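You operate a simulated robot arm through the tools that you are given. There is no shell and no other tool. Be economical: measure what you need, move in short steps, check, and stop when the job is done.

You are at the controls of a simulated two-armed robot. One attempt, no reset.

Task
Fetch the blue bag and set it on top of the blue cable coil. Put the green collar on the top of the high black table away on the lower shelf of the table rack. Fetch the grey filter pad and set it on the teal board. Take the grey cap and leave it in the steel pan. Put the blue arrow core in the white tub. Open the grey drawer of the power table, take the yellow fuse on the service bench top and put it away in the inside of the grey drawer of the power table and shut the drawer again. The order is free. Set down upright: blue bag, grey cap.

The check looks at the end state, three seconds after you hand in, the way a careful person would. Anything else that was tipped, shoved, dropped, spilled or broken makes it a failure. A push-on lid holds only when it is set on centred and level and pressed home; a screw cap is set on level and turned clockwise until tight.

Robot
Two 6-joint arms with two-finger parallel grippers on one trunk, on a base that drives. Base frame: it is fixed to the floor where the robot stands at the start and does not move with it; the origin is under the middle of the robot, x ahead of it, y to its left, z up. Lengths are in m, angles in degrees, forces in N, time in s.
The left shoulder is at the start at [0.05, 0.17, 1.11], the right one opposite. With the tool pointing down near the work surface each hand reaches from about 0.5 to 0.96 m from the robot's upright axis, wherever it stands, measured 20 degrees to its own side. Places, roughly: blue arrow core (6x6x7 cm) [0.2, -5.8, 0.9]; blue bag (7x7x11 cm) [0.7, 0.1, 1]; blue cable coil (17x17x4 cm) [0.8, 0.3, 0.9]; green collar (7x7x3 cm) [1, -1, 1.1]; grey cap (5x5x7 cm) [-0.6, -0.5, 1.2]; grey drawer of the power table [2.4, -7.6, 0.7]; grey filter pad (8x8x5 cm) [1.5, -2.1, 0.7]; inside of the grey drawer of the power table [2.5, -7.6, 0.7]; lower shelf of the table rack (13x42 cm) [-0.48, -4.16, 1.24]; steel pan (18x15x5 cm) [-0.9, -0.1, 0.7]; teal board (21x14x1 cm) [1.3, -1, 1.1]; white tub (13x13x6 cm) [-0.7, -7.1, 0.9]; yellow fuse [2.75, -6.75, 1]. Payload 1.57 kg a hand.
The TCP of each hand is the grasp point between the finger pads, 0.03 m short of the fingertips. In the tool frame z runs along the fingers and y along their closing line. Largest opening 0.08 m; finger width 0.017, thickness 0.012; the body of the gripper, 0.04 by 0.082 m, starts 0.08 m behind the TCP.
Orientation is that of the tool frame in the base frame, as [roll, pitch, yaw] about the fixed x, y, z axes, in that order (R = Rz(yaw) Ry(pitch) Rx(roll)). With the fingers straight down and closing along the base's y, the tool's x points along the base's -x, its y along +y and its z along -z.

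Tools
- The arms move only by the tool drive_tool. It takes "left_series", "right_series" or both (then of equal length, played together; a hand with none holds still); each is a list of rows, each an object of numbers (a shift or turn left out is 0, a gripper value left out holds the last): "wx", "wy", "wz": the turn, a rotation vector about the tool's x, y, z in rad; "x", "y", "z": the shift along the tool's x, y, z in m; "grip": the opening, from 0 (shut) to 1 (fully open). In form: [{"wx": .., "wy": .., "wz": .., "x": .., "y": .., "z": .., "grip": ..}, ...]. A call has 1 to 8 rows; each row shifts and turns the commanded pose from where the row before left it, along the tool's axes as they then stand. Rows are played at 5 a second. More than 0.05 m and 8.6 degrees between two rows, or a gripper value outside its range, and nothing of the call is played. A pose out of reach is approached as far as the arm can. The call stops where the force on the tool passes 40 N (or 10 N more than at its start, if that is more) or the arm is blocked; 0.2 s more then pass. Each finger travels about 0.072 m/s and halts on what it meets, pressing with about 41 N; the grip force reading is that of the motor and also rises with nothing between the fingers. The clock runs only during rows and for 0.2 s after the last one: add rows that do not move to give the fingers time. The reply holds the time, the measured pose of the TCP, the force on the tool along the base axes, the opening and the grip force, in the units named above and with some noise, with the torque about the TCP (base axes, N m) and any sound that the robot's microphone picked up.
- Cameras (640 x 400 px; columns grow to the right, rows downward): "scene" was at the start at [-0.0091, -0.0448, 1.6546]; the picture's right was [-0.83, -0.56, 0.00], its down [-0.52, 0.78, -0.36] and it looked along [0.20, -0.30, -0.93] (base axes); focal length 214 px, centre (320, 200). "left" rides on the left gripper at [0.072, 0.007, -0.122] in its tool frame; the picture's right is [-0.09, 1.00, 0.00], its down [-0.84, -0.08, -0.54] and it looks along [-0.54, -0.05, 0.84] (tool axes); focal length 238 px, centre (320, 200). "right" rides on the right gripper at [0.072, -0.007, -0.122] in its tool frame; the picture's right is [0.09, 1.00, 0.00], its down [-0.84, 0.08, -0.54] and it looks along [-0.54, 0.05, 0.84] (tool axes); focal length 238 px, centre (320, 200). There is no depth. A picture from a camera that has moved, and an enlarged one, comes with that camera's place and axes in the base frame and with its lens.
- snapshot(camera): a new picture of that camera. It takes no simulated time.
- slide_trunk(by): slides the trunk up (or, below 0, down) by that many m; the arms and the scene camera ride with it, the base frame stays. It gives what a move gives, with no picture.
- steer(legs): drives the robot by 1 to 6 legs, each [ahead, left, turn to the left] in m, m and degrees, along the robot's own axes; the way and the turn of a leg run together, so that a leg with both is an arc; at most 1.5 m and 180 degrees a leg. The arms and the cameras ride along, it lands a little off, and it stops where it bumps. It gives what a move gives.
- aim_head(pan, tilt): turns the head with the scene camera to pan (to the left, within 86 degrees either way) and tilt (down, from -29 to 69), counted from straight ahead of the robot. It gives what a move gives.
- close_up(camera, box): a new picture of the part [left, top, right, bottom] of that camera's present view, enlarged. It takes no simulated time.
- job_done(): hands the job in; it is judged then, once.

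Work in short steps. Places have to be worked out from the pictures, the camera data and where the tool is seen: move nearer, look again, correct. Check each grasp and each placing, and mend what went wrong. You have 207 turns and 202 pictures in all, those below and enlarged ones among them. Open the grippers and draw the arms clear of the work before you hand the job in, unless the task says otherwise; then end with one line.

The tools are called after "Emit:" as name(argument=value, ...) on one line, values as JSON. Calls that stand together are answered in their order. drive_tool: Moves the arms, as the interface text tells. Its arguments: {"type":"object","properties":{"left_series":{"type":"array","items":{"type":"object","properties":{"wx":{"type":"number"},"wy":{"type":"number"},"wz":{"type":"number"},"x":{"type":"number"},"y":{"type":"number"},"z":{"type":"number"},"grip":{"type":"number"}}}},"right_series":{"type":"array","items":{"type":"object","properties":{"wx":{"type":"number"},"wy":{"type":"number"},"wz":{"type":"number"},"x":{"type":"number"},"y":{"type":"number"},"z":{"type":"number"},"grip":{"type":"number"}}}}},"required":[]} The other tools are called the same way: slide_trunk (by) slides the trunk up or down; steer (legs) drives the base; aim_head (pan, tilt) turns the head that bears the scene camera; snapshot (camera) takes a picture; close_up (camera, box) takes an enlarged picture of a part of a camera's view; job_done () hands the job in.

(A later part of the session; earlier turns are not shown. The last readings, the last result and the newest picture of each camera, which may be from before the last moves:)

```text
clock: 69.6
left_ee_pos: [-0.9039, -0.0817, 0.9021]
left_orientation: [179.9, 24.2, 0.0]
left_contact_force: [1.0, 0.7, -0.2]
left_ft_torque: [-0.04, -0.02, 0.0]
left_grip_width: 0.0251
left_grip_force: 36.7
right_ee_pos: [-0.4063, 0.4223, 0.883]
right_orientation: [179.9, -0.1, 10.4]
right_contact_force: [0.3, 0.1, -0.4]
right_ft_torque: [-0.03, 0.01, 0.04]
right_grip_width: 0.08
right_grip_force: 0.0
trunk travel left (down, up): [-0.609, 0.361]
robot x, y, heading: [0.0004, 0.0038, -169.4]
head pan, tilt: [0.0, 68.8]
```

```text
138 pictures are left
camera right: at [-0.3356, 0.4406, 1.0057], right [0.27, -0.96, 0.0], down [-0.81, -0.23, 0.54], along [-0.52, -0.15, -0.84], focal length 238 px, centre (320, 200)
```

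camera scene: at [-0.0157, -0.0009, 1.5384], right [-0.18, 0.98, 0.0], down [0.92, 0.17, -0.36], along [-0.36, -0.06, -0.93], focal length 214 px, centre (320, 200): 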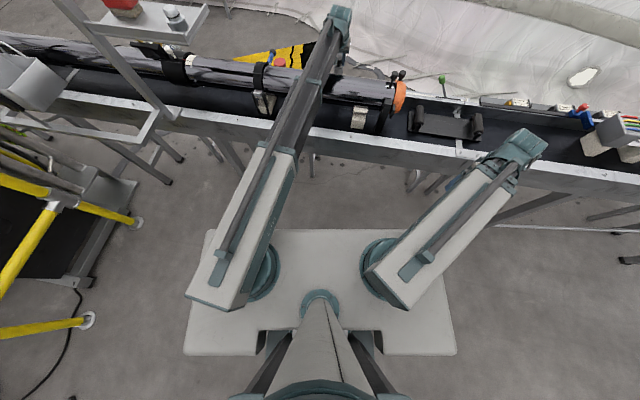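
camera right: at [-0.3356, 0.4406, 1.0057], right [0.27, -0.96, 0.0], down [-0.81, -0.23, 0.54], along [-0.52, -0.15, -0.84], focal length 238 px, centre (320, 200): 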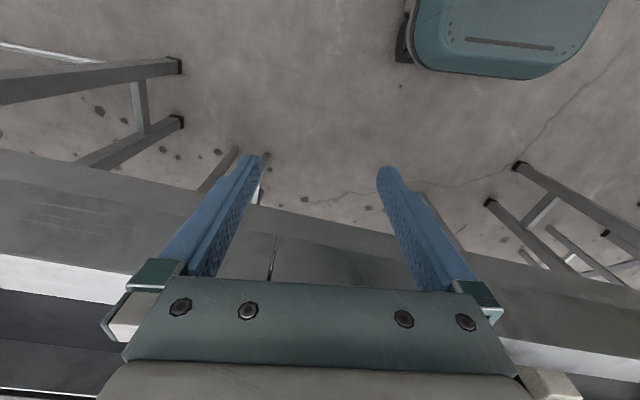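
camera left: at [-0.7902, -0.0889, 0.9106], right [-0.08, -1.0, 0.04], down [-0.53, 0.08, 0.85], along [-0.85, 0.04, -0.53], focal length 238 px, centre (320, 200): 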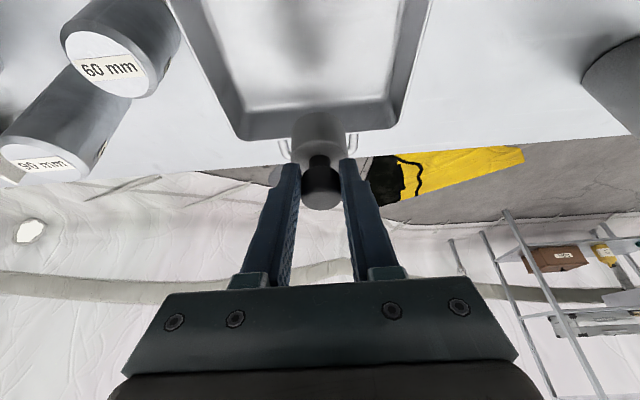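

The telescoping beam probably rests on the conveyor's near rail. I need the pan's real heights; zoom here and from a slightly lower height.

Emit:
close_up(camera="left", box=[180, 0, 440, 160])

Emit:
slide_trunk(by=-0.06)

Emit:
close_up(camera="left", box=[180, 0, 440, 160])

Emit:
snapshot(camera="scene")

```text
2.46 times, centred on (310, 80) of left
camera zoom: at [-0.7888, -0.0883, 0.9848], right [-0.08, -1.0, 0.04], down [-0.54, 0.08, 0.84], along [-0.84, 0.05, -0.55], focal length 587 px, centre (345, 495)
```

zoom: 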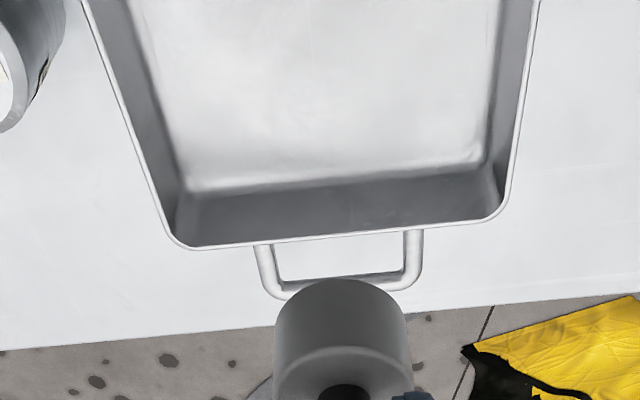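

```text
clock: 70.6
left_ee_pos: [-0.9035, -0.0805, 0.8428]
left_orientation: [179.9, 24.1, 0.1]
left_contact_force: [-1.2, -0.3, -0.5]
left_ft_torque: [0.02, -0.02, -0.01]
left_grip_width: 0.0254
left_grip_force: 36.5
right_ee_pos: [-0.405, 0.4223, 0.8228]
right_orientation: [180.0, -0.1, 10.3]
right_contact_force: [1.0, 0.2, -0.4]
right_ft_torque: [0.01, 0.02, 0.07]
right_grip_width: 0.0803
right_grip_force: 0.0
trunk travel left (down, up): [-0.549, 0.421]
robot x, y, heading: [0.0009, -0.0012, -169.6]
head pan, tilt: [0.0, 68.8]
```

```text
2.46 times, centred on (310, 80) of left
camera zoom: at [-0.7886, -0.0882, 0.9249], right [-0.08, -1.0, 0.04], down [-0.54, 0.08, 0.84], along [-0.84, 0.05, -0.55], focal length 587 px, centre (345, 495)
```

zoom: 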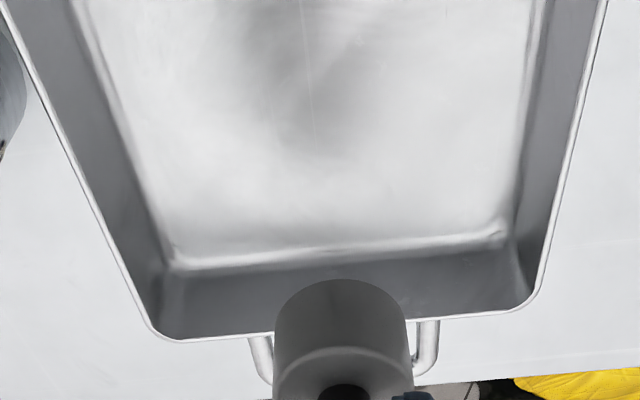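

```text
135 pictures are left
camera scene: at [-0.0155, -0.0009, 1.4783], right [-0.18, 0.98, 0.0], down [0.92, 0.17, -0.36], along [-0.36, -0.06, -0.93], focal length 214 px, centre (320, 200)
```

scene: 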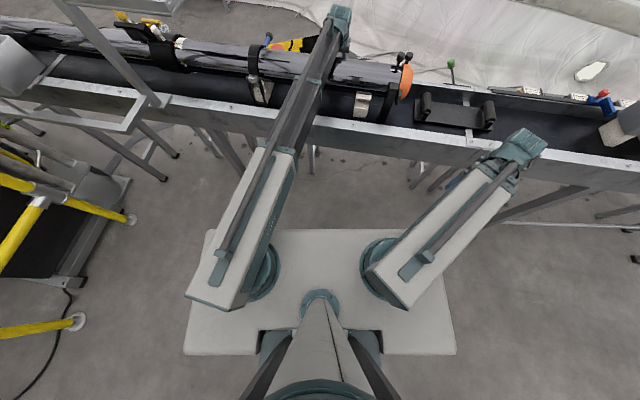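

Pan floor ≈0.697, rim 0.743; the beam bottoms out on the rail at TCP≈0.817, which leaves a ~5 cm drop with this tilted grip. I'll regrasp the cap vertically by its knob tip on the front table, giving nearly no drop. Raise and retract.

Emit:
slide_trunk(by=0.4)

Emit:
drive_tool(left_series=[{"x": 0.0411, "z": -0.0183}, {"x": 0.0411, "z": -0.0183}, {"x": 0.0411, "z": -0.0183}, {"x": 0.0411, "z": -0.0183}, {"x": 0.0411, "z": -0.0183}, {"x": 0.0411, "z": -0.0183}])

Emit:
steer(legs=[[0, 0, -95], [0, 0, -90]])

Emit:
aim_head(pan=0, tilt=55)

Emit:
snapshot(camera="scene")

```text
clock: 74.5
left_ee_pos: [-0.9039, -0.0813, 1.2429]
left_orientation: [179.9, 24.2, 0.1]
left_contact_force: [0.2, 0.2, -0.3]
left_ft_torque: [0.01, -0.01, -0.02]
left_grip_width: 0.0253
left_grip_force: 36.8
right_ee_pos: [-0.406, 0.4222, 1.2234]
right_orientation: [180.0, -0.1, 10.3]
right_contact_force: [-0.7, -0.8, 0.0]
right_ft_torque: [0.01, 0.03, 0.0]
right_grip_width: 0.0799
right_grip_force: 0.0
trunk travel left (down, up): [-0.949, 0.021]
robot x, y, heading: [0.0011, 0.0013, -170.0]
head pan, tilt: [0.0, 68.8]
```

```text
clock: 75.9
left_ee_pos: [-0.6311, -0.0819, 1.2428]
left_orientation: [180.0, 24.2, 0.1]
left_contact_force: [0.7, -0.1, -0.4]
left_ft_torque: [0.03, -0.02, -0.01]
left_grip_width: 0.0251
left_grip_force: 36.6
right_ee_pos: [-0.4055, 0.4226, 1.2244]
right_orientation: [-180.0, 0.0, 10.3]
right_contact_force: [0.8, 0.6, 0.1]
right_ft_torque: [0.05, 0.05, 0.03]
right_grip_width: 0.0799
right_grip_force: 0.0
trunk travel left (down, up): [-0.949, 0.021]
robot x, y, heading: [0.0021, 0.0044, -169.5]
head pan, tilt: [0.0, 68.8]
```

```text
clock: 84.1
left_ee_pos: [0.6405, 0.0273, 1.2428]
left_orientation: [179.9, 24.2, 175.0]
left_contact_force: [0.5, -0.3, -0.4]
left_ft_torque: [0.04, 0.02, 0.0]
left_grip_width: 0.0253
left_grip_force: 36.7
right_ee_pos: [0.3692, -0.4555, 1.2234]
right_orientation: [179.9, 0.0, -174.7]
right_contact_force: [0.3, 0.7, -0.4]
right_ft_torque: [0.01, -0.01, -0.01]
right_grip_width: 0.08
right_grip_force: 0.0
trunk travel left (down, up): [-0.949, 0.021]
robot x, y, heading: [0.0036, 0.0007, 5.0]
head pan, tilt: [0.0, 68.8]
```

```text
clock: 84.9
left_ee_pos: [0.6408, 0.0271, 1.2424]
left_orientation: [179.9, 24.2, 175.1]
left_contact_force: [1.0, 0.1, 0.8]
left_ft_torque: [-0.02, 0.02, 0.02]
left_grip_width: 0.0252
left_grip_force: 36.8
right_ee_pos: [0.3688, -0.4537, 1.223]
right_orientation: [179.9, 0.0, -174.6]
right_contact_force: [1.0, 0.3, -0.8]
right_ft_torque: [-0.03, -0.02, 0.0]
right_grip_width: 0.08
right_grip_force: 0.2
trunk travel left (down, up): [-0.949, 0.021]
robot x, y, heading: [-0.0008, 0.0015, 5.3]
head pan, tilt: [0.0, 55.0]
```

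```text
134 pictures are left
camera scene: at [0.0323, 0.0049, 1.8937], right [0.09, -1.0, 0.0], down [-0.82, -0.08, -0.57], along [0.57, 0.05, -0.82], focal length 214 px, centre (320, 200)
```

scene: 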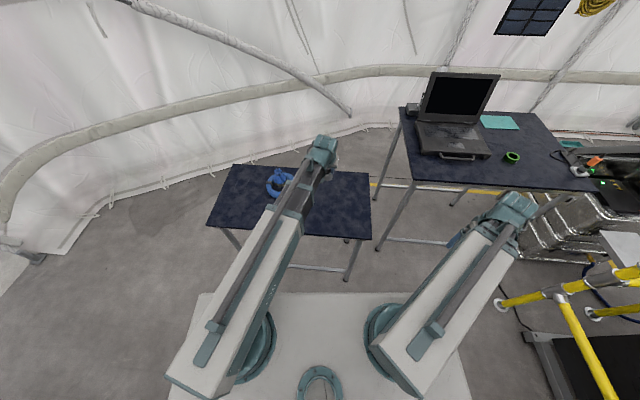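

Over free table area at (0.64, 0.03). Lower toward the table.

Emit:
slide_trunk(by=-0.235)

Emit:
snapshot(camera="left")

Emit:
slide_trunk(by=-0.012)

```text
clock: 87.3
left_ee_pos: [0.6392, 0.0275, 1.0083]
left_orientation: [179.8, 24.2, 175.2]
left_contact_force: [-0.1, 0.0, -1.1]
left_ft_torque: [0.01, 0.01, 0.03]
left_grip_width: 0.0252
left_grip_force: 37.5
right_ee_pos: [0.3683, -0.4553, 0.9888]
right_orientation: [180.0, 0.0, -174.7]
right_contact_force: [0.3, 0.6, -0.4]
right_ft_torque: [0.03, -0.01, -0.02]
right_grip_width: 0.0801
right_grip_force: 0.0
trunk travel left (down, up): [-0.714, 0.256]
robot x, y, heading: [-0.0001, 0.0017, 5.2]
head pan, tilt: [0.0, 55.0]
```

```text
133 pictures are left
camera left: at [0.5234, 0.0431, 1.0899], right [0.17, 0.98, 0.04], down [0.53, -0.12, 0.84], along [0.83, -0.12, -0.55], focal length 238 px, centre (320, 200)
```

left: 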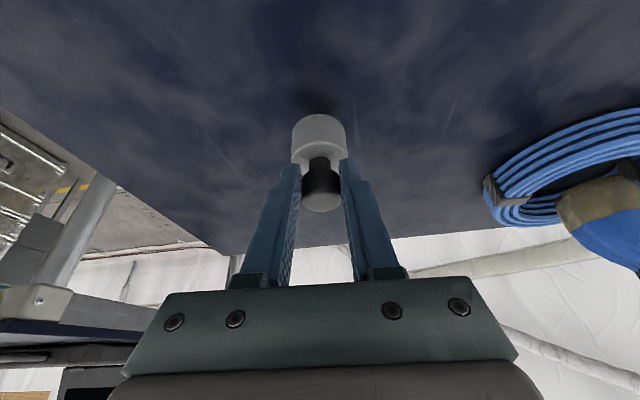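

```text
clock: 87.9
left_ee_pos: [0.6383, 0.0275, 0.9969]
left_orientation: [179.9, 24.2, 175.1]
left_contact_force: [-0.3, 0.9, -1.0]
left_ft_torque: [-0.02, 0.02, 0.01]
left_grip_width: 0.0254
left_grip_force: 36.7
right_ee_pos: [0.3683, -0.4558, 0.9766]
right_orientation: [179.9, 0.0, -174.7]
right_contact_force: [0.7, 0.4, -0.2]
right_ft_torque: [-0.02, 0.0, -0.01]
right_grip_width: 0.0802
right_grip_force: 0.0
trunk travel left (down, up): [-0.702, 0.268]
robot x, y, heading: [-0.0026, 0.0001, 5.3]
head pan, tilt: [0.0, 55.0]
```

Continue lowering to contact.

Emit:
slide_trunk(by=-0.008)

Emit:
slide_trunk(by=-0.008)

```text
clock: 88.5
left_ee_pos: [0.6382, 0.0277, 0.9868]
left_orientation: [179.9, 24.2, 175.1]
left_contact_force: [0.1, 0.3, 0.6]
left_ft_torque: [0.0, 0.01, -0.02]
left_grip_width: 0.0255
left_grip_force: 36.3
right_ee_pos: [0.3697, -0.4548, 0.9686]
right_orientation: [-179.9, 0.0, -174.7]
right_contact_force: [-0.1, 0.1, -0.1]
right_ft_torque: [0.02, 0.02, -0.02]
right_grip_width: 0.08
right_grip_force: 0.0
trunk travel left (down, up): [-0.694, 0.276]
robot x, y, heading: [0.0028, 0.0001, 5.1]
head pan, tilt: [0.0, 55.0]
```

```text
clock: 89.1
left_ee_pos: [0.6395, 0.0264, 0.9819]
left_orientation: [179.9, 24.5, 175.0]
left_contact_force: [3.5, 1.1, 27.6]
left_ft_torque: [-0.01, -0.77, -0.01]
left_grip_width: 0.0252
left_grip_force: 37.2
right_ee_pos: [0.3675, -0.4559, 0.9607]
right_orientation: [-180.0, 0.1, -174.6]
right_contact_force: [0.3, 0.4, 0.3]
right_ft_torque: [-0.01, -0.01, 0.01]
right_grip_width: 0.08
right_grip_force: 0.0
trunk travel left (down, up): [-0.686, 0.284]
robot x, y, heading: [0.0003, 0.0046, 5.4]
head pan, tilt: [0.0, 55.0]
```

Contact at z≈0.982. Open, retreat horizontally.

Emit:
drive_tool(left_series=[{"grip": 0.6}, {}, {}, {"x": 0.0365, "z": -0.0163}, {"x": 0.0365, "z": -0.0163}, {"x": 0.018, "z": -0.008}])

Emit:
snapshot(camera="left")

```text
clock: 90.5
left_ee_pos: [0.5386, 0.0361, 0.9793]
left_orientation: [179.9, 24.2, 175.1]
left_contact_force: [0.1, 0.7, -0.6]
left_ft_torque: [-0.02, -0.02, -0.02]
left_grip_width: 0.048
left_grip_force: 0.0
right_ee_pos: [0.368, -0.4542, 0.96]
right_orientation: [180.0, 0.0, -174.7]
right_contact_force: [-0.2, 0.6, 0.3]
right_ft_torque: [0.0, 0.02, 0.0]
right_grip_width: 0.0801
right_grip_force: 0.0
trunk travel left (down, up): [-0.686, 0.284]
robot x, y, heading: [-0.0022, 0.0025, 5.0]
head pan, tilt: [0.0, 55.0]
```

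```text
132 pictures are left
camera left: at [0.4237, 0.0529, 1.0619], right [0.17, 0.98, 0.04], down [0.53, -0.12, 0.84], along [0.83, -0.12, -0.55], focal length 238 px, centre (320, 200)
```

left: 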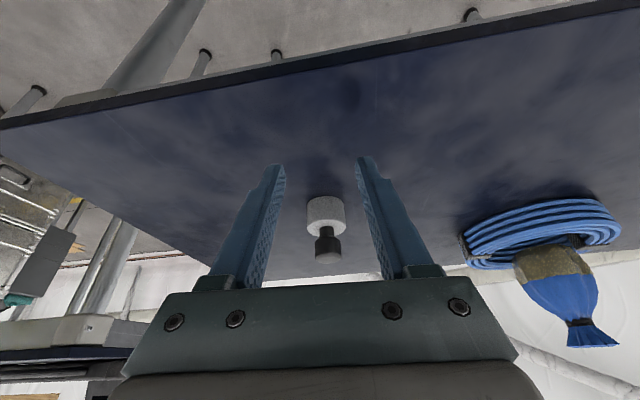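

Cap stands well. Raise, make the tool vertical, then move above the cap and look.

Emit:
slide_trunk(by=0.16)

Emit:
drive_tool(left_series=[{"wy": 0.1056, "x": 0.003, "z": 0.0077}, {"wy": 0.1056, "x": 0.0015, "z": 0.0057}, {"wy": 0.1056, "x": 0.0006, "z": 0.0036}, {"wy": 0.1056, "z": 0.0012}, {"x": -0.035}, {"x": -0.035}, {"x": -0.034}])

Emit:
snapshot(camera="left")

```text
clock: 92.3
left_ee_pos: [0.54, 0.0376, 1.1401]
left_orientation: [179.9, 24.2, 175.1]
left_contact_force: [-0.2, 0.8, -0.6]
left_ft_torque: [-0.01, -0.04, 0.0]
left_grip_width: 0.0481
left_grip_force: 0.1
right_ee_pos: [0.3681, -0.4552, 1.1205]
right_orientation: [179.9, 0.0, -174.7]
right_contact_force: [-0.4, -0.4, 0.3]
right_ft_torque: [-0.05, -0.02, -0.01]
right_grip_width: 0.0801
right_grip_force: 0.2
trunk travel left (down, up): [-0.846, 0.124]
robot x, y, heading: [-0.0009, 0.0018, 5.6]
head pan, tilt: [0.0, 55.0]
```

```text
clock: 93.9
left_ee_pos: [0.6488, 0.0273, 1.1212]
left_orientation: [180.0, -0.1, 175.1]
left_contact_force: [-0.1, -0.4, -0.8]
left_ft_torque: [-0.03, 0.01, -0.01]
left_grip_width: 0.0477
left_grip_force: 0.0
right_ee_pos: [0.3683, -0.4557, 1.1215]
right_orientation: [-180.0, -0.1, -174.8]
right_contact_force: [-0.3, 0.7, 0.4]
right_ft_torque: [0.01, 0.01, 0.03]
right_grip_width: 0.0799
right_grip_force: 0.1
trunk travel left (down, up): [-0.846, 0.124]
robot x, y, heading: [-0.0006, -0.0022, 5.2]
head pan, tilt: [0.0, 55.0]
```

```text
131 pictures are left
camera left: at [0.5767, 0.0391, 1.2424], right [0.18, 0.98, 0.0], down [0.83, -0.15, 0.54], along [0.53, -0.09, -0.84], focal length 238 px, centre (320, 200)
```

left: 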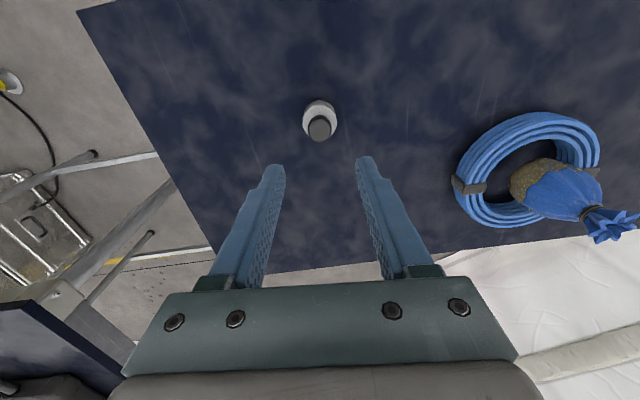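

Knob is directly beneath (0.65,0.027). Descend 0.124 and close.

Emit:
slide_trunk(by=-0.124)

Emit:
drive_tool(left_series=[{"grip": 0.3}, {"grip": 0.0}, {}, {}, {}])

Emit:
close_up(camera="left", box=[220, 100, 420, 225])

```text
clock: 95.4
left_ee_pos: [0.6464, 0.0276, 0.9974]
left_orientation: [179.9, 0.1, 175.1]
left_contact_force: [0.6, -0.3, 0.0]
left_ft_torque: [0.0, -0.02, -0.02]
left_grip_width: 0.0479
left_grip_force: 0.0
right_ee_pos: [0.3686, -0.4543, 0.9971]
right_orientation: [180.0, 0.0, -174.7]
right_contact_force: [0.6, 0.8, -0.2]
right_ft_torque: [0.02, 0.0, -0.03]
right_grip_width: 0.0801
right_grip_force: 0.0
trunk travel left (down, up): [-0.722, 0.248]
robot x, y, heading: [0.0012, 0.0019, 5.2]
head pan, tilt: [0.0, 55.0]
```

```text
clock: 96.6
left_ee_pos: [0.6479, 0.0279, 0.997]
left_orientation: [180.0, -0.1, 175.1]
left_contact_force: [-1.0, 0.7, 0.4]
left_ft_torque: [0.01, -0.02, 0.01]
left_grip_width: 0.0251
left_grip_force: 36.2
right_ee_pos: [0.3687, -0.4549, 0.9967]
right_orientation: [-179.9, 0.0, -174.7]
right_contact_force: [-0.2, 0.8, -0.5]
right_ft_torque: [0.01, -0.04, 0.03]
right_grip_width: 0.0803
right_grip_force: 0.1
trunk travel left (down, up): [-0.722, 0.248]
robot x, y, heading: [-0.0011, -0.0031, 5.2]
head pan, tilt: [0.0, 55.0]
```

```text
3.20 times, centred on (320, 162) of left
camera zoom: at [0.5754, 0.0392, 1.1187], right [0.18, 0.98, 0.0], down [0.83, -0.15, 0.54], along [0.53, -0.09, -0.84], focal length 763 px, centre (320, 320)
```

zoom: 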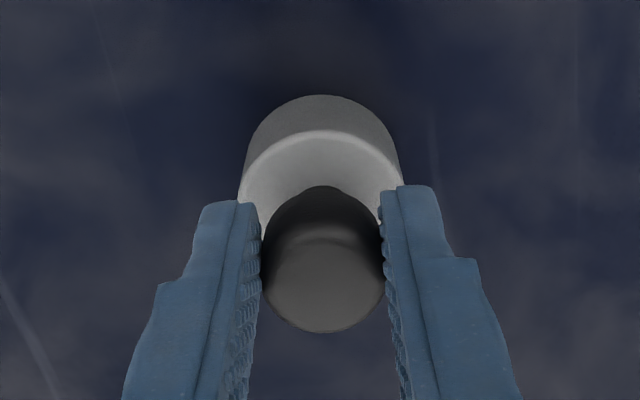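

Good grip. Lift and rotate back left by 185°.

Emit:
slide_trunk(by=0.24)

Emit:
steer(legs=[[0, 0, 95], [0, 0, 90]])

Emit:
snapshot(camera="left")

```text
clock: 99.1
left_ee_pos: [0.6486, 0.0271, 1.2362]
left_orientation: [179.8, 0.0, 175.1]
left_contact_force: [-0.6, 0.3, -0.6]
left_ft_torque: [0.03, 0.03, 0.02]
left_grip_width: 0.025
left_grip_force: 36.3
right_ee_pos: [0.3687, -0.4551, 1.2355]
right_orientation: [-180.0, 0.0, -174.7]
right_contact_force: [-0.6, -0.4, -0.1]
right_ft_torque: [-0.03, -0.01, 0.0]
right_grip_width: 0.0799
right_grip_force: 0.0
trunk travel left (down, up): [-0.962, 0.008]
robot x, y, heading: [-0.0003, 0.0025, 5.1]
head pan, tilt: [0.0, 55.0]
```

```text
clock: 107.3
left_ee_pos: [-0.644, -0.0616, 1.2361]
left_orientation: [179.9, -0.1, -1.7]
left_contact_force: [0.3, -0.3, -1.4]
left_ft_torque: [-0.01, -0.03, 0.02]
left_grip_width: 0.025
left_grip_force: 36.3
right_ee_pos: [-0.3916, 0.4338, 1.2361]
right_orientation: [179.9, 0.1, 8.5]
right_contact_force: [0.4, 0.4, 0.2]
right_ft_torque: [0.02, 0.0, -0.02]
right_grip_width: 0.08
right_grip_force: 0.0
trunk travel left (down, up): [-0.962, 0.008]
robot x, y, heading: [-0.0009, 0.0008, -171.5]
head pan, tilt: [0.0, 55.0]
```

```text
129 pictures are left
camera left: at [-0.5737, -0.0721, 1.3587], right [-0.12, -0.99, 0.0], down [-0.83, 0.1, 0.54], along [-0.54, 0.06, -0.84], focal length 238 px, centre (320, 200)
```

left: 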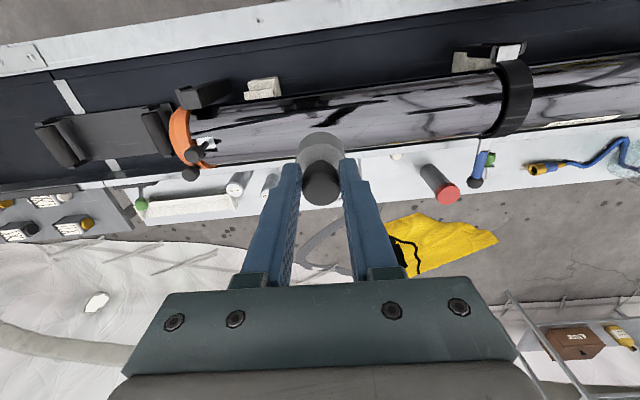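

Extend over the pan at (-0.89,-0.078).

Emit:
drive_tool(left_series=[{"x": -0.045}, {"x": -0.045}, {"x": -0.045}, {"x": -0.045}, {"x": -0.045}, {"x": -0.021, "y": 0.023}, {}])

Emit:
slide_trunk(by=-0.36)

Emit:
close_up(camera="left", box=[160, 0, 480, 220])

```text
clock: 108.9
left_ee_pos: [-0.8913, -0.0785, 1.237]
left_orientation: [179.9, 0.0, -1.7]
left_contact_force: [0.7, 0.8, -1.3]
left_ft_torque: [-0.04, -0.02, 0.03]
left_grip_width: 0.0249
left_grip_force: 36.4
right_ee_pos: [-0.3916, 0.4356, 1.2371]
right_orientation: [-180.0, 0.0, 8.5]
right_contact_force: [0.3, -0.2, -0.8]
right_ft_torque: [-0.02, 0.01, -0.03]
right_grip_width: 0.08
right_grip_force: 0.0
trunk travel left (down, up): [-0.962, 0.008]
robot x, y, heading: [0.0026, 0.0007, -171.5]
head pan, tilt: [0.0, 55.0]
```

```text
clock: 112.4
left_ee_pos: [-0.891, -0.0777, 0.8761]
left_orientation: [180.0, 0.1, -1.8]
left_contact_force: [-0.4, -0.2, -0.4]
left_ft_torque: [0.03, -0.02, 0.0]
left_grip_width: 0.025
left_grip_force: 36.5
right_ee_pos: [-0.3926, 0.4338, 0.8765]
right_orientation: [-179.9, 0.0, 8.5]
right_contact_force: [0.5, -0.2, 0.1]
right_ft_torque: [0.03, -0.02, -0.02]
right_grip_width: 0.0802
right_grip_force: 0.1
trunk travel left (down, up): [-0.602, 0.368]
robot x, y, heading: [-0.0036, -0.0007, -171.5]
head pan, tilt: [0.0, 55.0]
```

```text
1.82 times, centred on (320, 110) of left
camera zoom: at [-0.8199, -0.0875, 0.9987], right [-0.12, -0.99, 0.0], down [-0.83, 0.1, 0.54], along [-0.54, 0.06, -0.84], focal length 433 px, centre (320, 364)
```

zoom: 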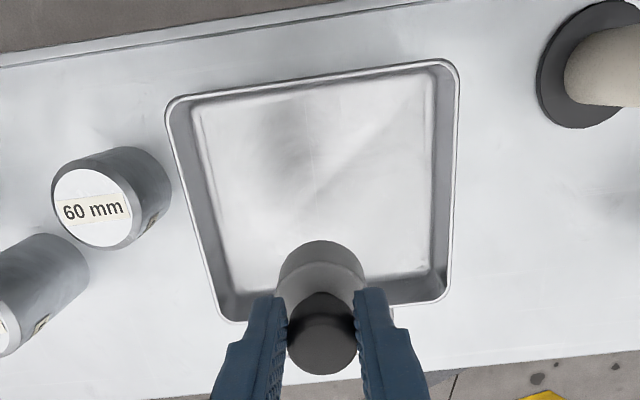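

Pan centre ≈(-0.88,-0.08), cap well inside. Lower 0.06, then small steps, watching for tipping.

Emit:
slide_trunk(by=-0.06)

Emit:
slide_trunk(by=-0.01)

Emit:
slide_trunk(by=-0.005)

```text
clock: 113.4
left_ee_pos: [-0.8911, -0.0781, 0.8167]
left_orientation: [179.9, -0.1, -1.8]
left_contact_force: [0.3, 0.1, -0.6]
left_ft_torque: [0.0, -0.05, 0.01]
left_grip_width: 0.0246
left_grip_force: 36.7
right_ee_pos: [-0.3925, 0.4353, 0.817]
right_orientation: [-180.0, 0.0, 8.6]
right_contact_force: [-1.0, 0.2, 0.0]
right_ft_torque: [0.01, 0.03, 0.02]
right_grip_width: 0.0799
right_grip_force: 0.2
trunk travel left (down, up): [-0.542, 0.428]
robot x, y, heading: [0.0042, 0.0009, -171.5]
head pan, tilt: [0.0, 55.0]
```

```text
clock: 114.0
left_ee_pos: [-0.8902, -0.0788, 0.8077]
left_orientation: [180.0, 0.1, -1.6]
left_contact_force: [0.5, 0.3, 0.2]
left_ft_torque: [0.03, -0.01, 0.01]
left_grip_width: 0.0246
left_grip_force: 36.7
right_ee_pos: [-0.3918, 0.4351, 0.8075]
right_orientation: [180.0, 0.1, 8.5]
right_contact_force: [-0.4, -0.5, 0.1]
right_ft_torque: [-0.02, -0.02, -0.02]
right_grip_width: 0.0798
right_grip_force: 0.1
trunk travel left (down, up): [-0.532, 0.438]
robot x, y, heading: [-0.0035, 0.0036, -171.6]
head pan, tilt: [0.0, 55.0]
```

```text
clock: 114.5
left_ee_pos: [-0.891, -0.0791, 0.809]
left_orientation: [179.8, 0.3, -1.6]
left_contact_force: [0.2, 0.4, 0.1]
left_ft_torque: [0.0, -0.02, -0.02]
left_grip_width: 0.0248
left_grip_force: 36.5
right_ee_pos: [-0.3902, 0.4343, 0.8058]
right_orientation: [179.9, 0.3, 8.6]
right_contact_force: [-0.5, 0.4, 0.5]
right_ft_torque: [-0.02, -0.02, 0.0]
right_grip_width: 0.08
right_grip_force: 0.1
trunk travel left (down, up): [-0.527, 0.443]
robot x, y, heading: [-0.0029, 0.0011, -171.6]
head pan, tilt: [0.0, 55.0]
```

Contact again at TCP≈0.808. It may actually be the right arm's wrist housing against the rail; I raise slightly, swing the right hand away and retry.

Emit:
slide_trunk(by=0.03)

Emit:
drive_tool(right_series=[{"x": 0.043, "y": -0.019}, {"x": 0.043, "y": -0.019}, {"x": 0.043, "y": -0.019}, {"x": 0.043, "y": -0.019}])

Emit:
slide_trunk(by=-0.03)

Emit:
snapshot(camera="scene")

```text
clock: 115.3
left_ee_pos: [-0.8895, -0.0788, 0.8319]
left_orientation: [179.9, 0.0, -1.6]
left_contact_force: [-0.2, -0.4, -0.1]
left_ft_torque: [0.01, -0.02, 0.03]
left_grip_width: 0.0248
left_grip_force: 36.4
right_ee_pos: [-0.3919, 0.4344, 0.8313]
right_orientation: [-180.0, 0.0, 8.6]
right_contact_force: [-0.9, 0.2, -0.5]
right_ft_torque: [-0.01, 0.03, 0.02]
right_grip_width: 0.0797
right_grip_force: 0.1
trunk travel left (down, up): [-0.557, 0.413]
robot x, y, heading: [-0.0011, 0.0008, -171.3]
head pan, tilt: [0.0, 55.0]
```

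```text
clock: 116.3
left_ee_pos: [-0.8917, -0.0802, 0.8311]
left_orientation: [179.9, 0.0, -1.6]
left_contact_force: [0.3, -0.2, -1.1]
left_ft_torque: [0.0, 0.0, 0.01]
left_grip_width: 0.0244
left_grip_force: 36.0
right_ee_pos: [-0.235, 0.5401, 0.8325]
right_orientation: [180.0, 0.0, 8.5]
right_contact_force: [-1.3, -0.3, -1.0]
right_ft_torque: [0.01, 0.02, 0.0]
right_grip_width: 0.08
right_grip_force: 0.1
right hand out of reach, approached as far as the arm can: row 2
trunk travel left (down, up): [-0.557, 0.413]
robot x, y, heading: [-0.0009, 0.0009, -171.2]
head pan, tilt: [0.0, 55.0]
```

```text
clock: 117.0
left_ee_pos: [-0.8927, -0.0799, 0.809]
left_orientation: [179.7, 0.3, -1.6]
left_contact_force: [-0.7, -0.4, -0.6]
left_ft_torque: [0.01, -0.02, 0.01]
left_grip_width: 0.0245
left_grip_force: 36.6
right_ee_pos: [-0.2328, 0.5402, 0.8059]
right_orientation: [-180.0, 0.4, 8.5]
right_contact_force: [-0.6, -0.3, -0.1]
right_ft_torque: [-0.02, -0.02, 0.01]
right_grip_width: 0.0801
right_grip_force: 0.1
trunk travel left (down, up): [-0.527, 0.443]
robot x, y, heading: [0.0015, -0.0003, -171.6]
head pan, tilt: [0.0, 55.0]
```

```text
127 pictures are left
camera scene: at [-0.0258, -0.0018, 1.4745], right [-0.15, 0.99, 0.0], down [0.81, 0.12, -0.58], along [-0.57, -0.09, -0.82], focal length 214 px, centre (320, 200)
```

scene: 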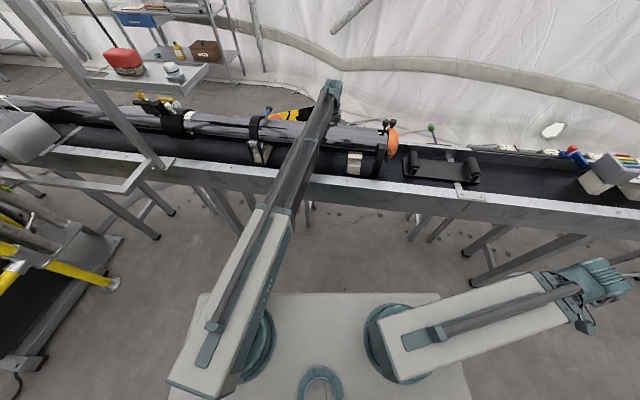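

The left beam itself is what rests. The gap is only about 2 cm, the cap is vertical and centred; back off 5 mm to be level, check, then release.

Emit:
slide_trunk(by=0.005)

Emit:
close_up(camera="left", box=[160, 0, 480, 220])

```text
clock: 117.5
left_ee_pos: [-0.8912, -0.079, 0.8085]
left_orientation: [179.9, 0.1, -1.6]
left_contact_force: [-0.4, 0.1, -0.7]
left_ft_torque: [0.02, 0.01, -0.01]
left_grip_width: 0.0245
left_grip_force: 36.7
right_ee_pos: [-0.235, 0.5392, 0.8064]
right_orientation: [-180.0, 0.1, 8.5]
right_contact_force: [0.1, 0.8, -0.1]
right_ft_torque: [-0.02, -0.01, 0.0]
right_grip_width: 0.0802
right_grip_force: 0.1
trunk travel left (down, up): [-0.532, 0.438]
robot x, y, heading: [0.0007, -0.0008, -171.8]
head pan, tilt: [0.0, 55.0]
```

```text
1.82 times, centred on (320, 110) of left
camera zoom: at [-0.8201, -0.0875, 0.9299], right [-0.12, -0.99, 0.0], down [-0.83, 0.1, 0.54], along [-0.54, 0.06, -0.84], focal length 433 px, centre (320, 364)
```

zoom: 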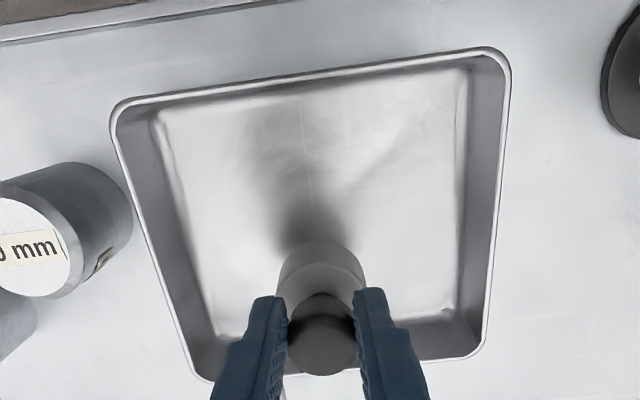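

Release.

Emit:
drive_tool(left_series=[{"grip": 0.8}, {}, {}, {}])

Emit:
slide_trunk(by=0.1)

Emit:
close_up(camera="left", box=[160, 0, 480, 220])

```text
clock: 118.5
left_ee_pos: [-0.89, -0.0786, 0.8076]
left_orientation: [179.9, 0.1, -1.6]
left_contact_force: [-1.0, -0.4, 0.9]
left_ft_torque: [-0.03, 0.02, -0.02]
left_grip_width: 0.0641
left_grip_force: 0.1
right_ee_pos: [-0.2338, 0.5397, 0.8068]
right_orientation: [180.0, 0.1, 8.5]
right_contact_force: [-0.7, 0.8, -0.8]
right_ft_torque: [0.01, 0.01, 0.03]
right_grip_width: 0.0799
right_grip_force: 0.0
trunk travel left (down, up): [-0.532, 0.438]
robot x, y, heading: [-0.0025, 0.0023, -171.4]
head pan, tilt: [0.0, 55.0]
```

```text
clock: 119.9
left_ee_pos: [-0.8907, -0.0783, 0.9072]
left_orientation: [179.9, 0.1, -1.8]
left_contact_force: [-0.4, 0.1, 0.8]
left_ft_torque: [-0.01, 0.0, 0.05]
left_grip_width: 0.0639
left_grip_force: 0.0
right_ee_pos: [-0.2359, 0.5383, 0.9055]
right_orientation: [180.0, 0.0, 8.6]
right_contact_force: [-0.1, -0.1, 0.5]
right_ft_torque: [-0.03, 0.03, -0.01]
right_grip_width: 0.0802
right_grip_force: 0.0
trunk travel left (down, up): [-0.632, 0.338]
robot x, y, heading: [0.0005, 0.0012, -171.6]
head pan, tilt: [0.0, 55.0]
```

```text
1.82 times, centred on (320, 110) of left
camera zoom: at [-0.82, -0.0875, 1.0285], right [-0.12, -0.99, 0.0], down [-0.83, 0.1, 0.54], along [-0.54, 0.06, -0.84], focal length 433 px, centre (320, 364)
```

zoom: 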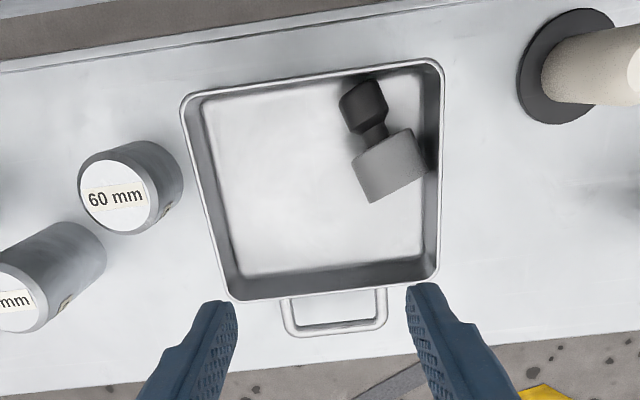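

The cap toppled in the pan. It will need righting from the far side of the conveyor, where nothing blocks a low reach. First retract, then survey the routes.

Emit:
slide_trunk(by=0.33)

Emit:
drive_tool(left_series=[{"x": 0.045}, {"x": 0.045}, {"x": 0.045}, {"x": 0.045}, {"x": 0.045}, {"x": 0.045}])

Emit:
aim_head(pan=75, tilt=15)

Emit:
snapshot(camera="scene")

Emit:
aim_head(pan=75, tilt=50)

Emit:
snapshot(camera="scene")

Emit:
aim_head(pan=-60, tilt=30)

Emit:
snapshot(camera="scene")

```text
clock: 123.1
left_ee_pos: [-0.8909, -0.0789, 1.2362]
left_orientation: [179.8, -0.1, -1.7]
left_contact_force: [0.2, 1.1, -0.6]
left_ft_torque: [0.01, 0.01, 0.0]
left_grip_width: 0.0641
left_grip_force: 0.1
right_ee_pos: [-0.2367, 0.5399, 1.2361]
right_orientation: [180.0, 0.0, 8.5]
right_contact_force: [0.4, -0.1, -0.7]
right_ft_torque: [-0.02, -0.01, -0.03]
right_grip_width: 0.0798
right_grip_force: 0.1
trunk travel left (down, up): [-0.962, 0.008]
robot x, y, heading: [0.0007, -0.0009, -171.4]
head pan, tilt: [0.0, 55.0]
```

```text
clock: 124.5
left_ee_pos: [-0.6187, -0.085, 1.2367]
left_orientation: [179.9, 0.0, -1.7]
left_contact_force: [0.4, -0.2, -0.3]
left_ft_torque: [0.0, -0.01, 0.0]
left_grip_width: 0.0639
left_grip_force: 0.1
right_ee_pos: [-0.2361, 0.5391, 1.2367]
right_orientation: [180.0, 0.0, 8.6]
right_contact_force: [0.2, -0.4, 0.9]
right_ft_torque: [-0.03, 0.04, 0.02]
right_grip_width: 0.0801
right_grip_force: 0.1
trunk travel left (down, up): [-0.962, 0.008]
robot x, y, heading: [-0.0001, -0.002, -171.4]
head pan, tilt: [0.0, 55.0]
```

```text
clock: 126.0
left_ee_pos: [-0.6198, -0.0838, 1.2351]
left_orientation: [179.9, 0.1, -1.7]
left_contact_force: [1.0, 0.9, -0.3]
left_ft_torque: [0.02, -0.01, -0.01]
left_grip_width: 0.0639
left_grip_force: 0.0
right_ee_pos: [-0.2358, 0.5384, 1.2358]
right_orientation: [-179.9, -0.1, 8.5]
right_contact_force: [-0.1, 0.1, 0.3]
right_ft_torque: [0.02, -0.02, 0.01]
right_grip_width: 0.0801
right_grip_force: 0.2
trunk travel left (down, up): [-0.962, 0.008]
robot x, y, heading: [-0.0002, 0.0011, -171.6]
head pan, tilt: [75.0, 15.0]
```

```text
124 pictures are left
camera scene: at [0.029, -0.0848, 1.967], right [-0.99, 0.11, 0.0], down [0.03, 0.26, -0.97], along [-0.11, -0.96, -0.26], focal length 214 px, centre (320, 200)
```

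scene: 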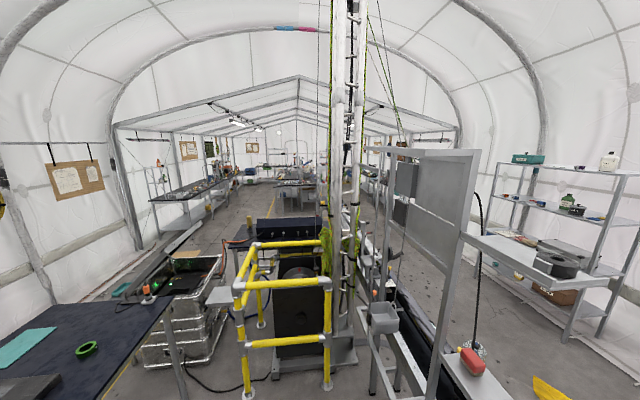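

```text
clock: 127.0
left_ee_pos: [-0.6207, -0.0835, 1.2373]
left_orientation: [179.9, 0.0, -1.7]
left_contact_force: [0.5, 0.4, 1.0]
left_ft_torque: [-0.02, -0.02, 0.0]
left_grip_width: 0.0641
left_grip_force: 0.0
right_ee_pos: [-0.2352, 0.5398, 1.236]
right_orientation: [179.9, 0.0, 8.5]
right_contact_force: [0.4, -0.2, -0.2]
right_ft_torque: [0.02, -0.01, -0.02]
right_grip_width: 0.0799
right_grip_force: 0.2
trunk travel left (down, up): [-0.962, 0.008]
robot x, y, heading: [-0.0015, 0.0001, -171.4]
head pan, tilt: [75.0, 50.0]
```

```text
123 pictures are left
camera scene: at [0.031, -0.0686, 1.9133], right [-0.99, 0.11, 0.0], down [0.09, 0.76, -0.64], along [-0.07, -0.64, -0.77], focal length 214 px, centre (320, 200)
```

scene: 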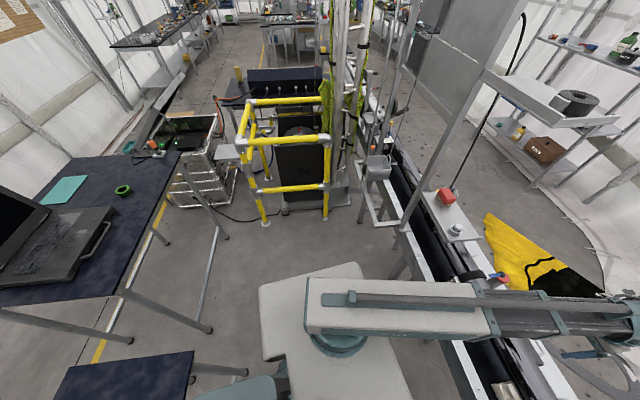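

```text
clock: 129.2
left_ee_pos: [-0.6209, -0.0842, 1.2368]
left_orientation: [179.8, 0.0, -1.7]
left_contact_force: [0.8, 0.9, -0.1]
left_ft_torque: [0.0, -0.02, 0.0]
left_grip_width: 0.0641
left_grip_force: 0.1
right_ee_pos: [-0.235, 0.5413, 1.2367]
right_orientation: [180.0, 0.1, 8.5]
right_contact_force: [0.5, 0.0, 0.2]
right_ft_torque: [-0.01, 0.0, 0.03]
right_grip_width: 0.08
right_grip_force: 0.1
trunk travel left (down, up): [-0.962, 0.008]
robot x, y, heading: [-0.0017, 0.0018, -171.5]
head pan, tilt: [-60.0, 30.0]
```

```text
122 pictures are left
camera scene: at [-0.0167, 0.0787, 1.9428], right [0.78, 0.62, 0.0], down [0.31, -0.39, -0.87], along [-0.54, 0.68, -0.5], focal length 214 px, centre (320, 200)
```

scene: 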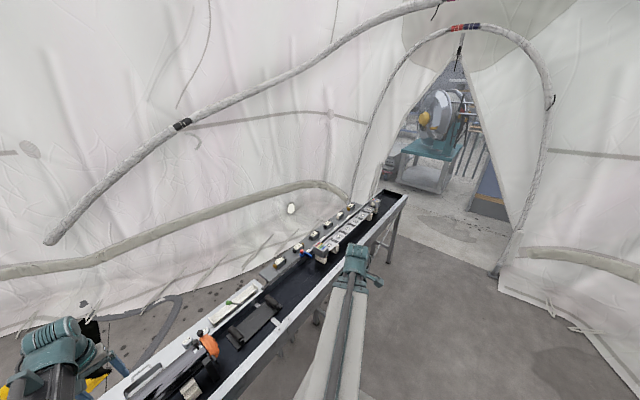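

I examine the gap between the cage and the silver boxes as a way south.

Emit:
aim_head(pan=86, tilt=35)

Emit:
close_up(camera="scene", box=[180, 60, 420, 260])

```text
clock: 131.5
left_ee_pos: [-0.6208, -0.0827, 1.2373]
left_orientation: [179.8, 0.0, -1.7]
left_contact_force: [0.4, -0.4, 0.7]
left_ft_torque: [0.02, -0.01, 0.02]
left_grip_width: 0.0641
left_grip_force: 0.0
right_ee_pos: [-0.2348, 0.5394, 1.2359]
right_orientation: [180.0, 0.0, 8.5]
right_contact_force: [-0.5, 0.2, -0.4]
right_ft_torque: [0.0, 0.0, 0.03]
right_grip_width: 0.0802
right_grip_force: 0.1
trunk travel left (down, up): [-0.962, 0.008]
robot x, y, heading: [0.0028, 0.0004, -171.6]
head pan, tilt: [85.9, 35.0]
```

```text
2.00 times, centred on (300, 160) of scene
camera zoom: at [0.0465, -0.0798, 1.935], right [-1.0, -0.08, 0.0], down [-0.04, 0.57, -0.82], along [0.06, -0.82, -0.57], focal length 429 px, centre (360, 280)
```

zoom: 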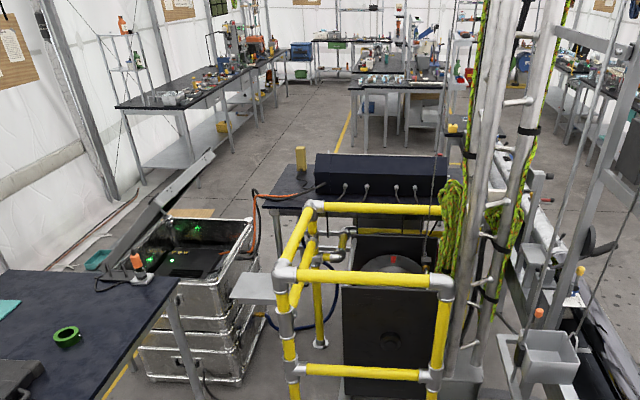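

The way south is around the front table's left and along the wall behind the high table (x≈2). First, the collar from this side: rotate back to heading ~0.

Emit:
steer(legs=[[0, 0, -95], [0, 0, -94]])

Emit:
drive_tool(left_series=[{"x": 0.03, "y": 0.035}, {"x": 0.03, "y": 0.035}, {"x": 0.03, "y": 0.035}, {"x": 0.03, "y": 0.035}, {"x": 0.03, "y": 0.035}, {"y": 0.045}, {"y": 0.045}, {"y": 0.045}])

Emit:
aim_head(pan=-60, tilt=50)

Emit:
snapshot(camera="scene")

```text
clock: 139.7
left_ee_pos: [0.6258, 0.0268, 1.236]
left_orientation: [179.9, 0.0, 173.1]
left_contact_force: [0.2, -0.9, 0.8]
left_ft_torque: [-0.01, 0.04, 0.01]
left_grip_width: 0.064
left_grip_force: 0.0
right_ee_pos: [0.1855, -0.5583, 1.2357]
right_orientation: [-180.0, 0.0, -176.7]
right_contact_force: [0.5, -0.2, -0.3]
right_ft_torque: [0.0, 0.01, 0.01]
right_grip_width: 0.0801
right_grip_force: 0.0
trunk travel left (down, up): [-0.962, 0.008]
robot x, y, heading: [-0.0035, 0.0002, 3.2]
head pan, tilt: [85.9, 35.0]
```

```text
clock: 141.5
left_ee_pos: [0.5162, 0.3531, 1.2345]
left_orientation: [179.8, 0.1, 173.0]
left_contact_force: [0.0, 0.6, 0.5]
left_ft_torque: [-0.03, 0.02, 0.03]
left_grip_width: 0.0641
left_grip_force: 0.1
right_ee_pos: [0.1863, -0.5579, 1.2369]
right_orientation: [-180.0, 0.0, -176.8]
right_contact_force: [-0.1, 0.2, -0.2]
right_ft_torque: [0.0, -0.01, -0.01]
right_grip_width: 0.0798
right_grip_force: 0.0
trunk travel left (down, up): [-0.962, 0.008]
robot x, y, heading: [0.0018, 0.0012, 3.4]
head pan, tilt: [85.9, 35.0]
```

```text
clock: 143.8
left_ee_pos: [0.5139, 0.3535, 1.2362]
left_orientation: [179.9, 0.0, 173.1]
left_contact_force: [0.0, 1.1, -0.4]
left_ft_torque: [0.0, 0.02, -0.03]
left_grip_width: 0.0639
left_grip_force: 0.0
right_ee_pos: [0.1855, -0.5594, 1.2362]
right_orientation: [180.0, -0.1, -176.9]
right_contact_force: [1.5, 0.6, -0.3]
right_ft_torque: [-0.01, 0.01, 0.01]
right_grip_width: 0.08
right_grip_force: 0.0
trunk travel left (down, up): [-0.962, 0.008]
robot x, y, heading: [0.0012, 0.0025, 2.9]
head pan, tilt: [-60.0, 50.0]
```

```text
120 pictures are left
camera scene: at [0.0025, -0.0647, 1.9133], right [-0.84, -0.55, 0.0], down [-0.42, 0.64, -0.64], along [0.35, -0.54, -0.77], focal length 214 px, centre (320, 200)
```

scene: 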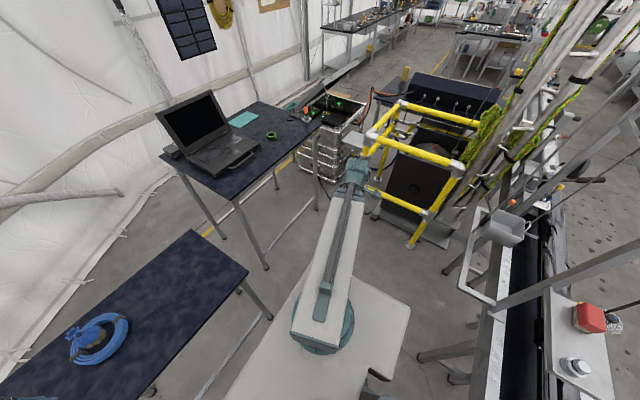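

Collar is at about (0.965,-0.935). Drive to about (0.25,-0.5), heading -11°.

Emit:
steer(legs=[[0, -0.5, 0], [0.25, 0, -14]])

Emit:
drive_tool(right_series=[{"x": -0.045}, {"x": -0.045}, {"x": -0.045}, {"x": -0.045}, {"x": -0.045}, {"x": -0.045}, {"x": -0.045}])

Emit:
aim_head(pan=-20, tilt=50)

Emit:
snapshot(camera="scene")

Emit:
snapshot(camera="right")

```text
clock: 148.2
left_ee_pos: [0.8658, -0.3143, 1.236]
left_orientation: [179.8, 0.0, 157.9]
left_contact_force: [-0.5, 0.8, 0.3]
left_ft_torque: [-0.01, 0.02, 0.0]
left_grip_width: 0.0639
left_grip_force: 0.0
right_ee_pos: [0.3108, -1.1086, 1.2367]
right_orientation: [179.9, -0.1, 168.1]
right_contact_force: [-0.5, 0.6, -0.3]
right_ft_torque: [-0.02, 0.03, 0.0]
right_grip_width: 0.0799
right_grip_force: 0.1
trunk travel left (down, up): [-0.962, 0.008]
robot x, y, heading: [0.2767, -0.5197, -12.0]
head pan, tilt: [-60.0, 50.0]
```

```text
clock: 149.8
left_ee_pos: [0.8661, -0.314, 1.2367]
left_orientation: [179.9, 0.0, 157.9]
left_contact_force: [-0.2, 0.5, -1.0]
left_ft_torque: [-0.03, 0.04, 0.02]
left_grip_width: 0.064
left_grip_force: 0.1
right_ee_pos: [0.6222, -1.1743, 1.237]
right_orientation: [-180.0, -0.1, 168.0]
right_contact_force: [-0.5, 0.1, -0.2]
right_ft_torque: [-0.01, -0.03, -0.01]
right_grip_width: 0.0797
right_grip_force: 0.1
trunk travel left (down, up): [-0.962, 0.008]
robot x, y, heading: [0.2759, -0.5204, -12.0]
head pan, tilt: [-60.0, 50.0]
```

```text
clock: 150.9
left_ee_pos: [0.8652, -0.3151, 1.2363]
left_orientation: [179.9, 0.0, 157.9]
left_contact_force: [0.6, 0.5, -0.7]
left_ft_torque: [-0.01, 0.03, 0.01]
left_grip_width: 0.064
left_grip_force: 0.1
right_ee_pos: [0.6206, -1.1738, 1.2364]
right_orientation: [-179.9, 0.0, 168.1]
right_contact_force: [0.6, -0.3, -0.2]
right_ft_torque: [0.01, -0.04, -0.01]
right_grip_width: 0.08
right_grip_force: 0.0
trunk travel left (down, up): [-0.962, 0.008]
robot x, y, heading: [0.2762, -0.518, -11.8]
head pan, tilt: [-20.0, 50.0]
```

```text
119 pictures are left
camera scene: at [0.3023, -0.5512, 1.9133], right [-0.53, -0.85, 0.0], down [-0.65, 0.41, -0.64], along [0.55, -0.34, -0.77], focal length 214 px, centre (320, 200)
```

scene: 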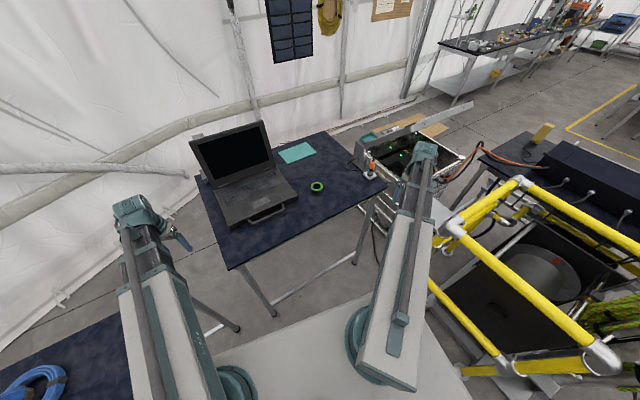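

```text
118 pictures are left
camera right: at [0.5496, -1.1663, 1.3587], right [0.12, 0.99, 0.0], down [0.83, -0.1, 0.54], along [0.54, -0.06, -0.84], focal length 238 px, centre (320, 200)
```

right: 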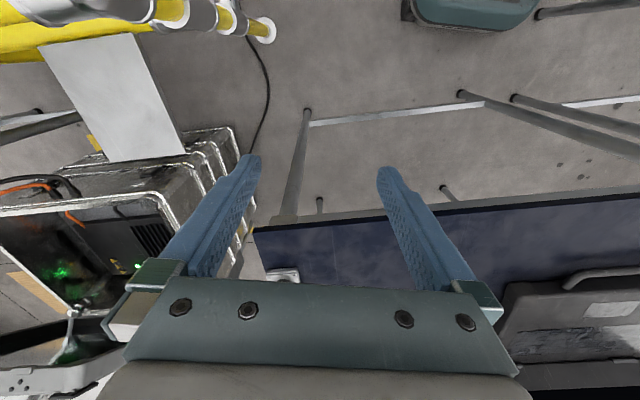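

Collar ≈(1.003,-0.967,1.05). Move the right hand over it at height.

Emit:
drive_tool(right_series=[{"x": -0.037, "y": 0.032}, {"x": -0.037, "y": 0.032}, {"x": -0.037, "y": 0.032}, {"x": -0.037, "y": 0.032}, {"x": -0.037, "y": 0.032}, {"x": -0.037, "y": 0.032}, {"x": -0.037, "y": 0.032}, {"x": -0.037, "y": 0.032}])

Emit:
snapshot(camera="right")

```text
clock: 152.7
left_ee_pos: [0.8668, -0.3145, 1.2355]
left_orientation: [179.8, -0.1, 157.9]
left_contact_force: [0.2, -0.9, -0.5]
left_ft_torque: [0.01, 0.01, 0.01]
left_grip_width: 0.0637
left_grip_force: 0.0
right_ee_pos: [0.9584, -0.9829, 1.2366]
right_orientation: [179.9, -0.1, 168.0]
right_contact_force: [0.3, 0.8, 0.3]
right_ft_torque: [-0.01, 0.01, -0.02]
right_grip_width: 0.0798
right_grip_force: 0.1
trunk travel left (down, up): [-0.962, 0.008]
robot x, y, heading: [0.2746, -0.5249, -11.9]
head pan, tilt: [-20.0, 50.0]
```

```text
117 pictures are left
camera right: at [0.8875, -0.976, 1.3584], right [0.12, 0.99, 0.0], down [0.84, -0.1, 0.54], along [0.54, -0.06, -0.84], focal length 238 px, centre (320, 200)
```

right: 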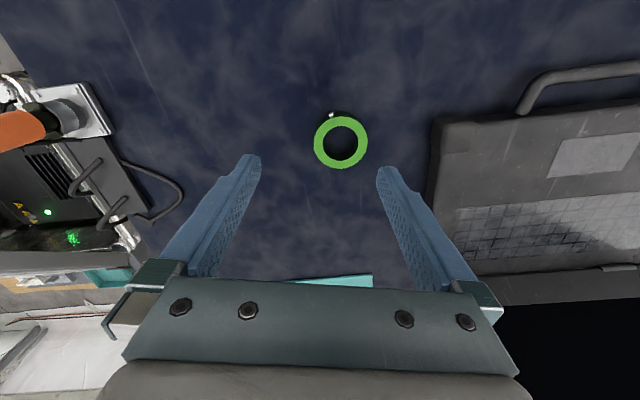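

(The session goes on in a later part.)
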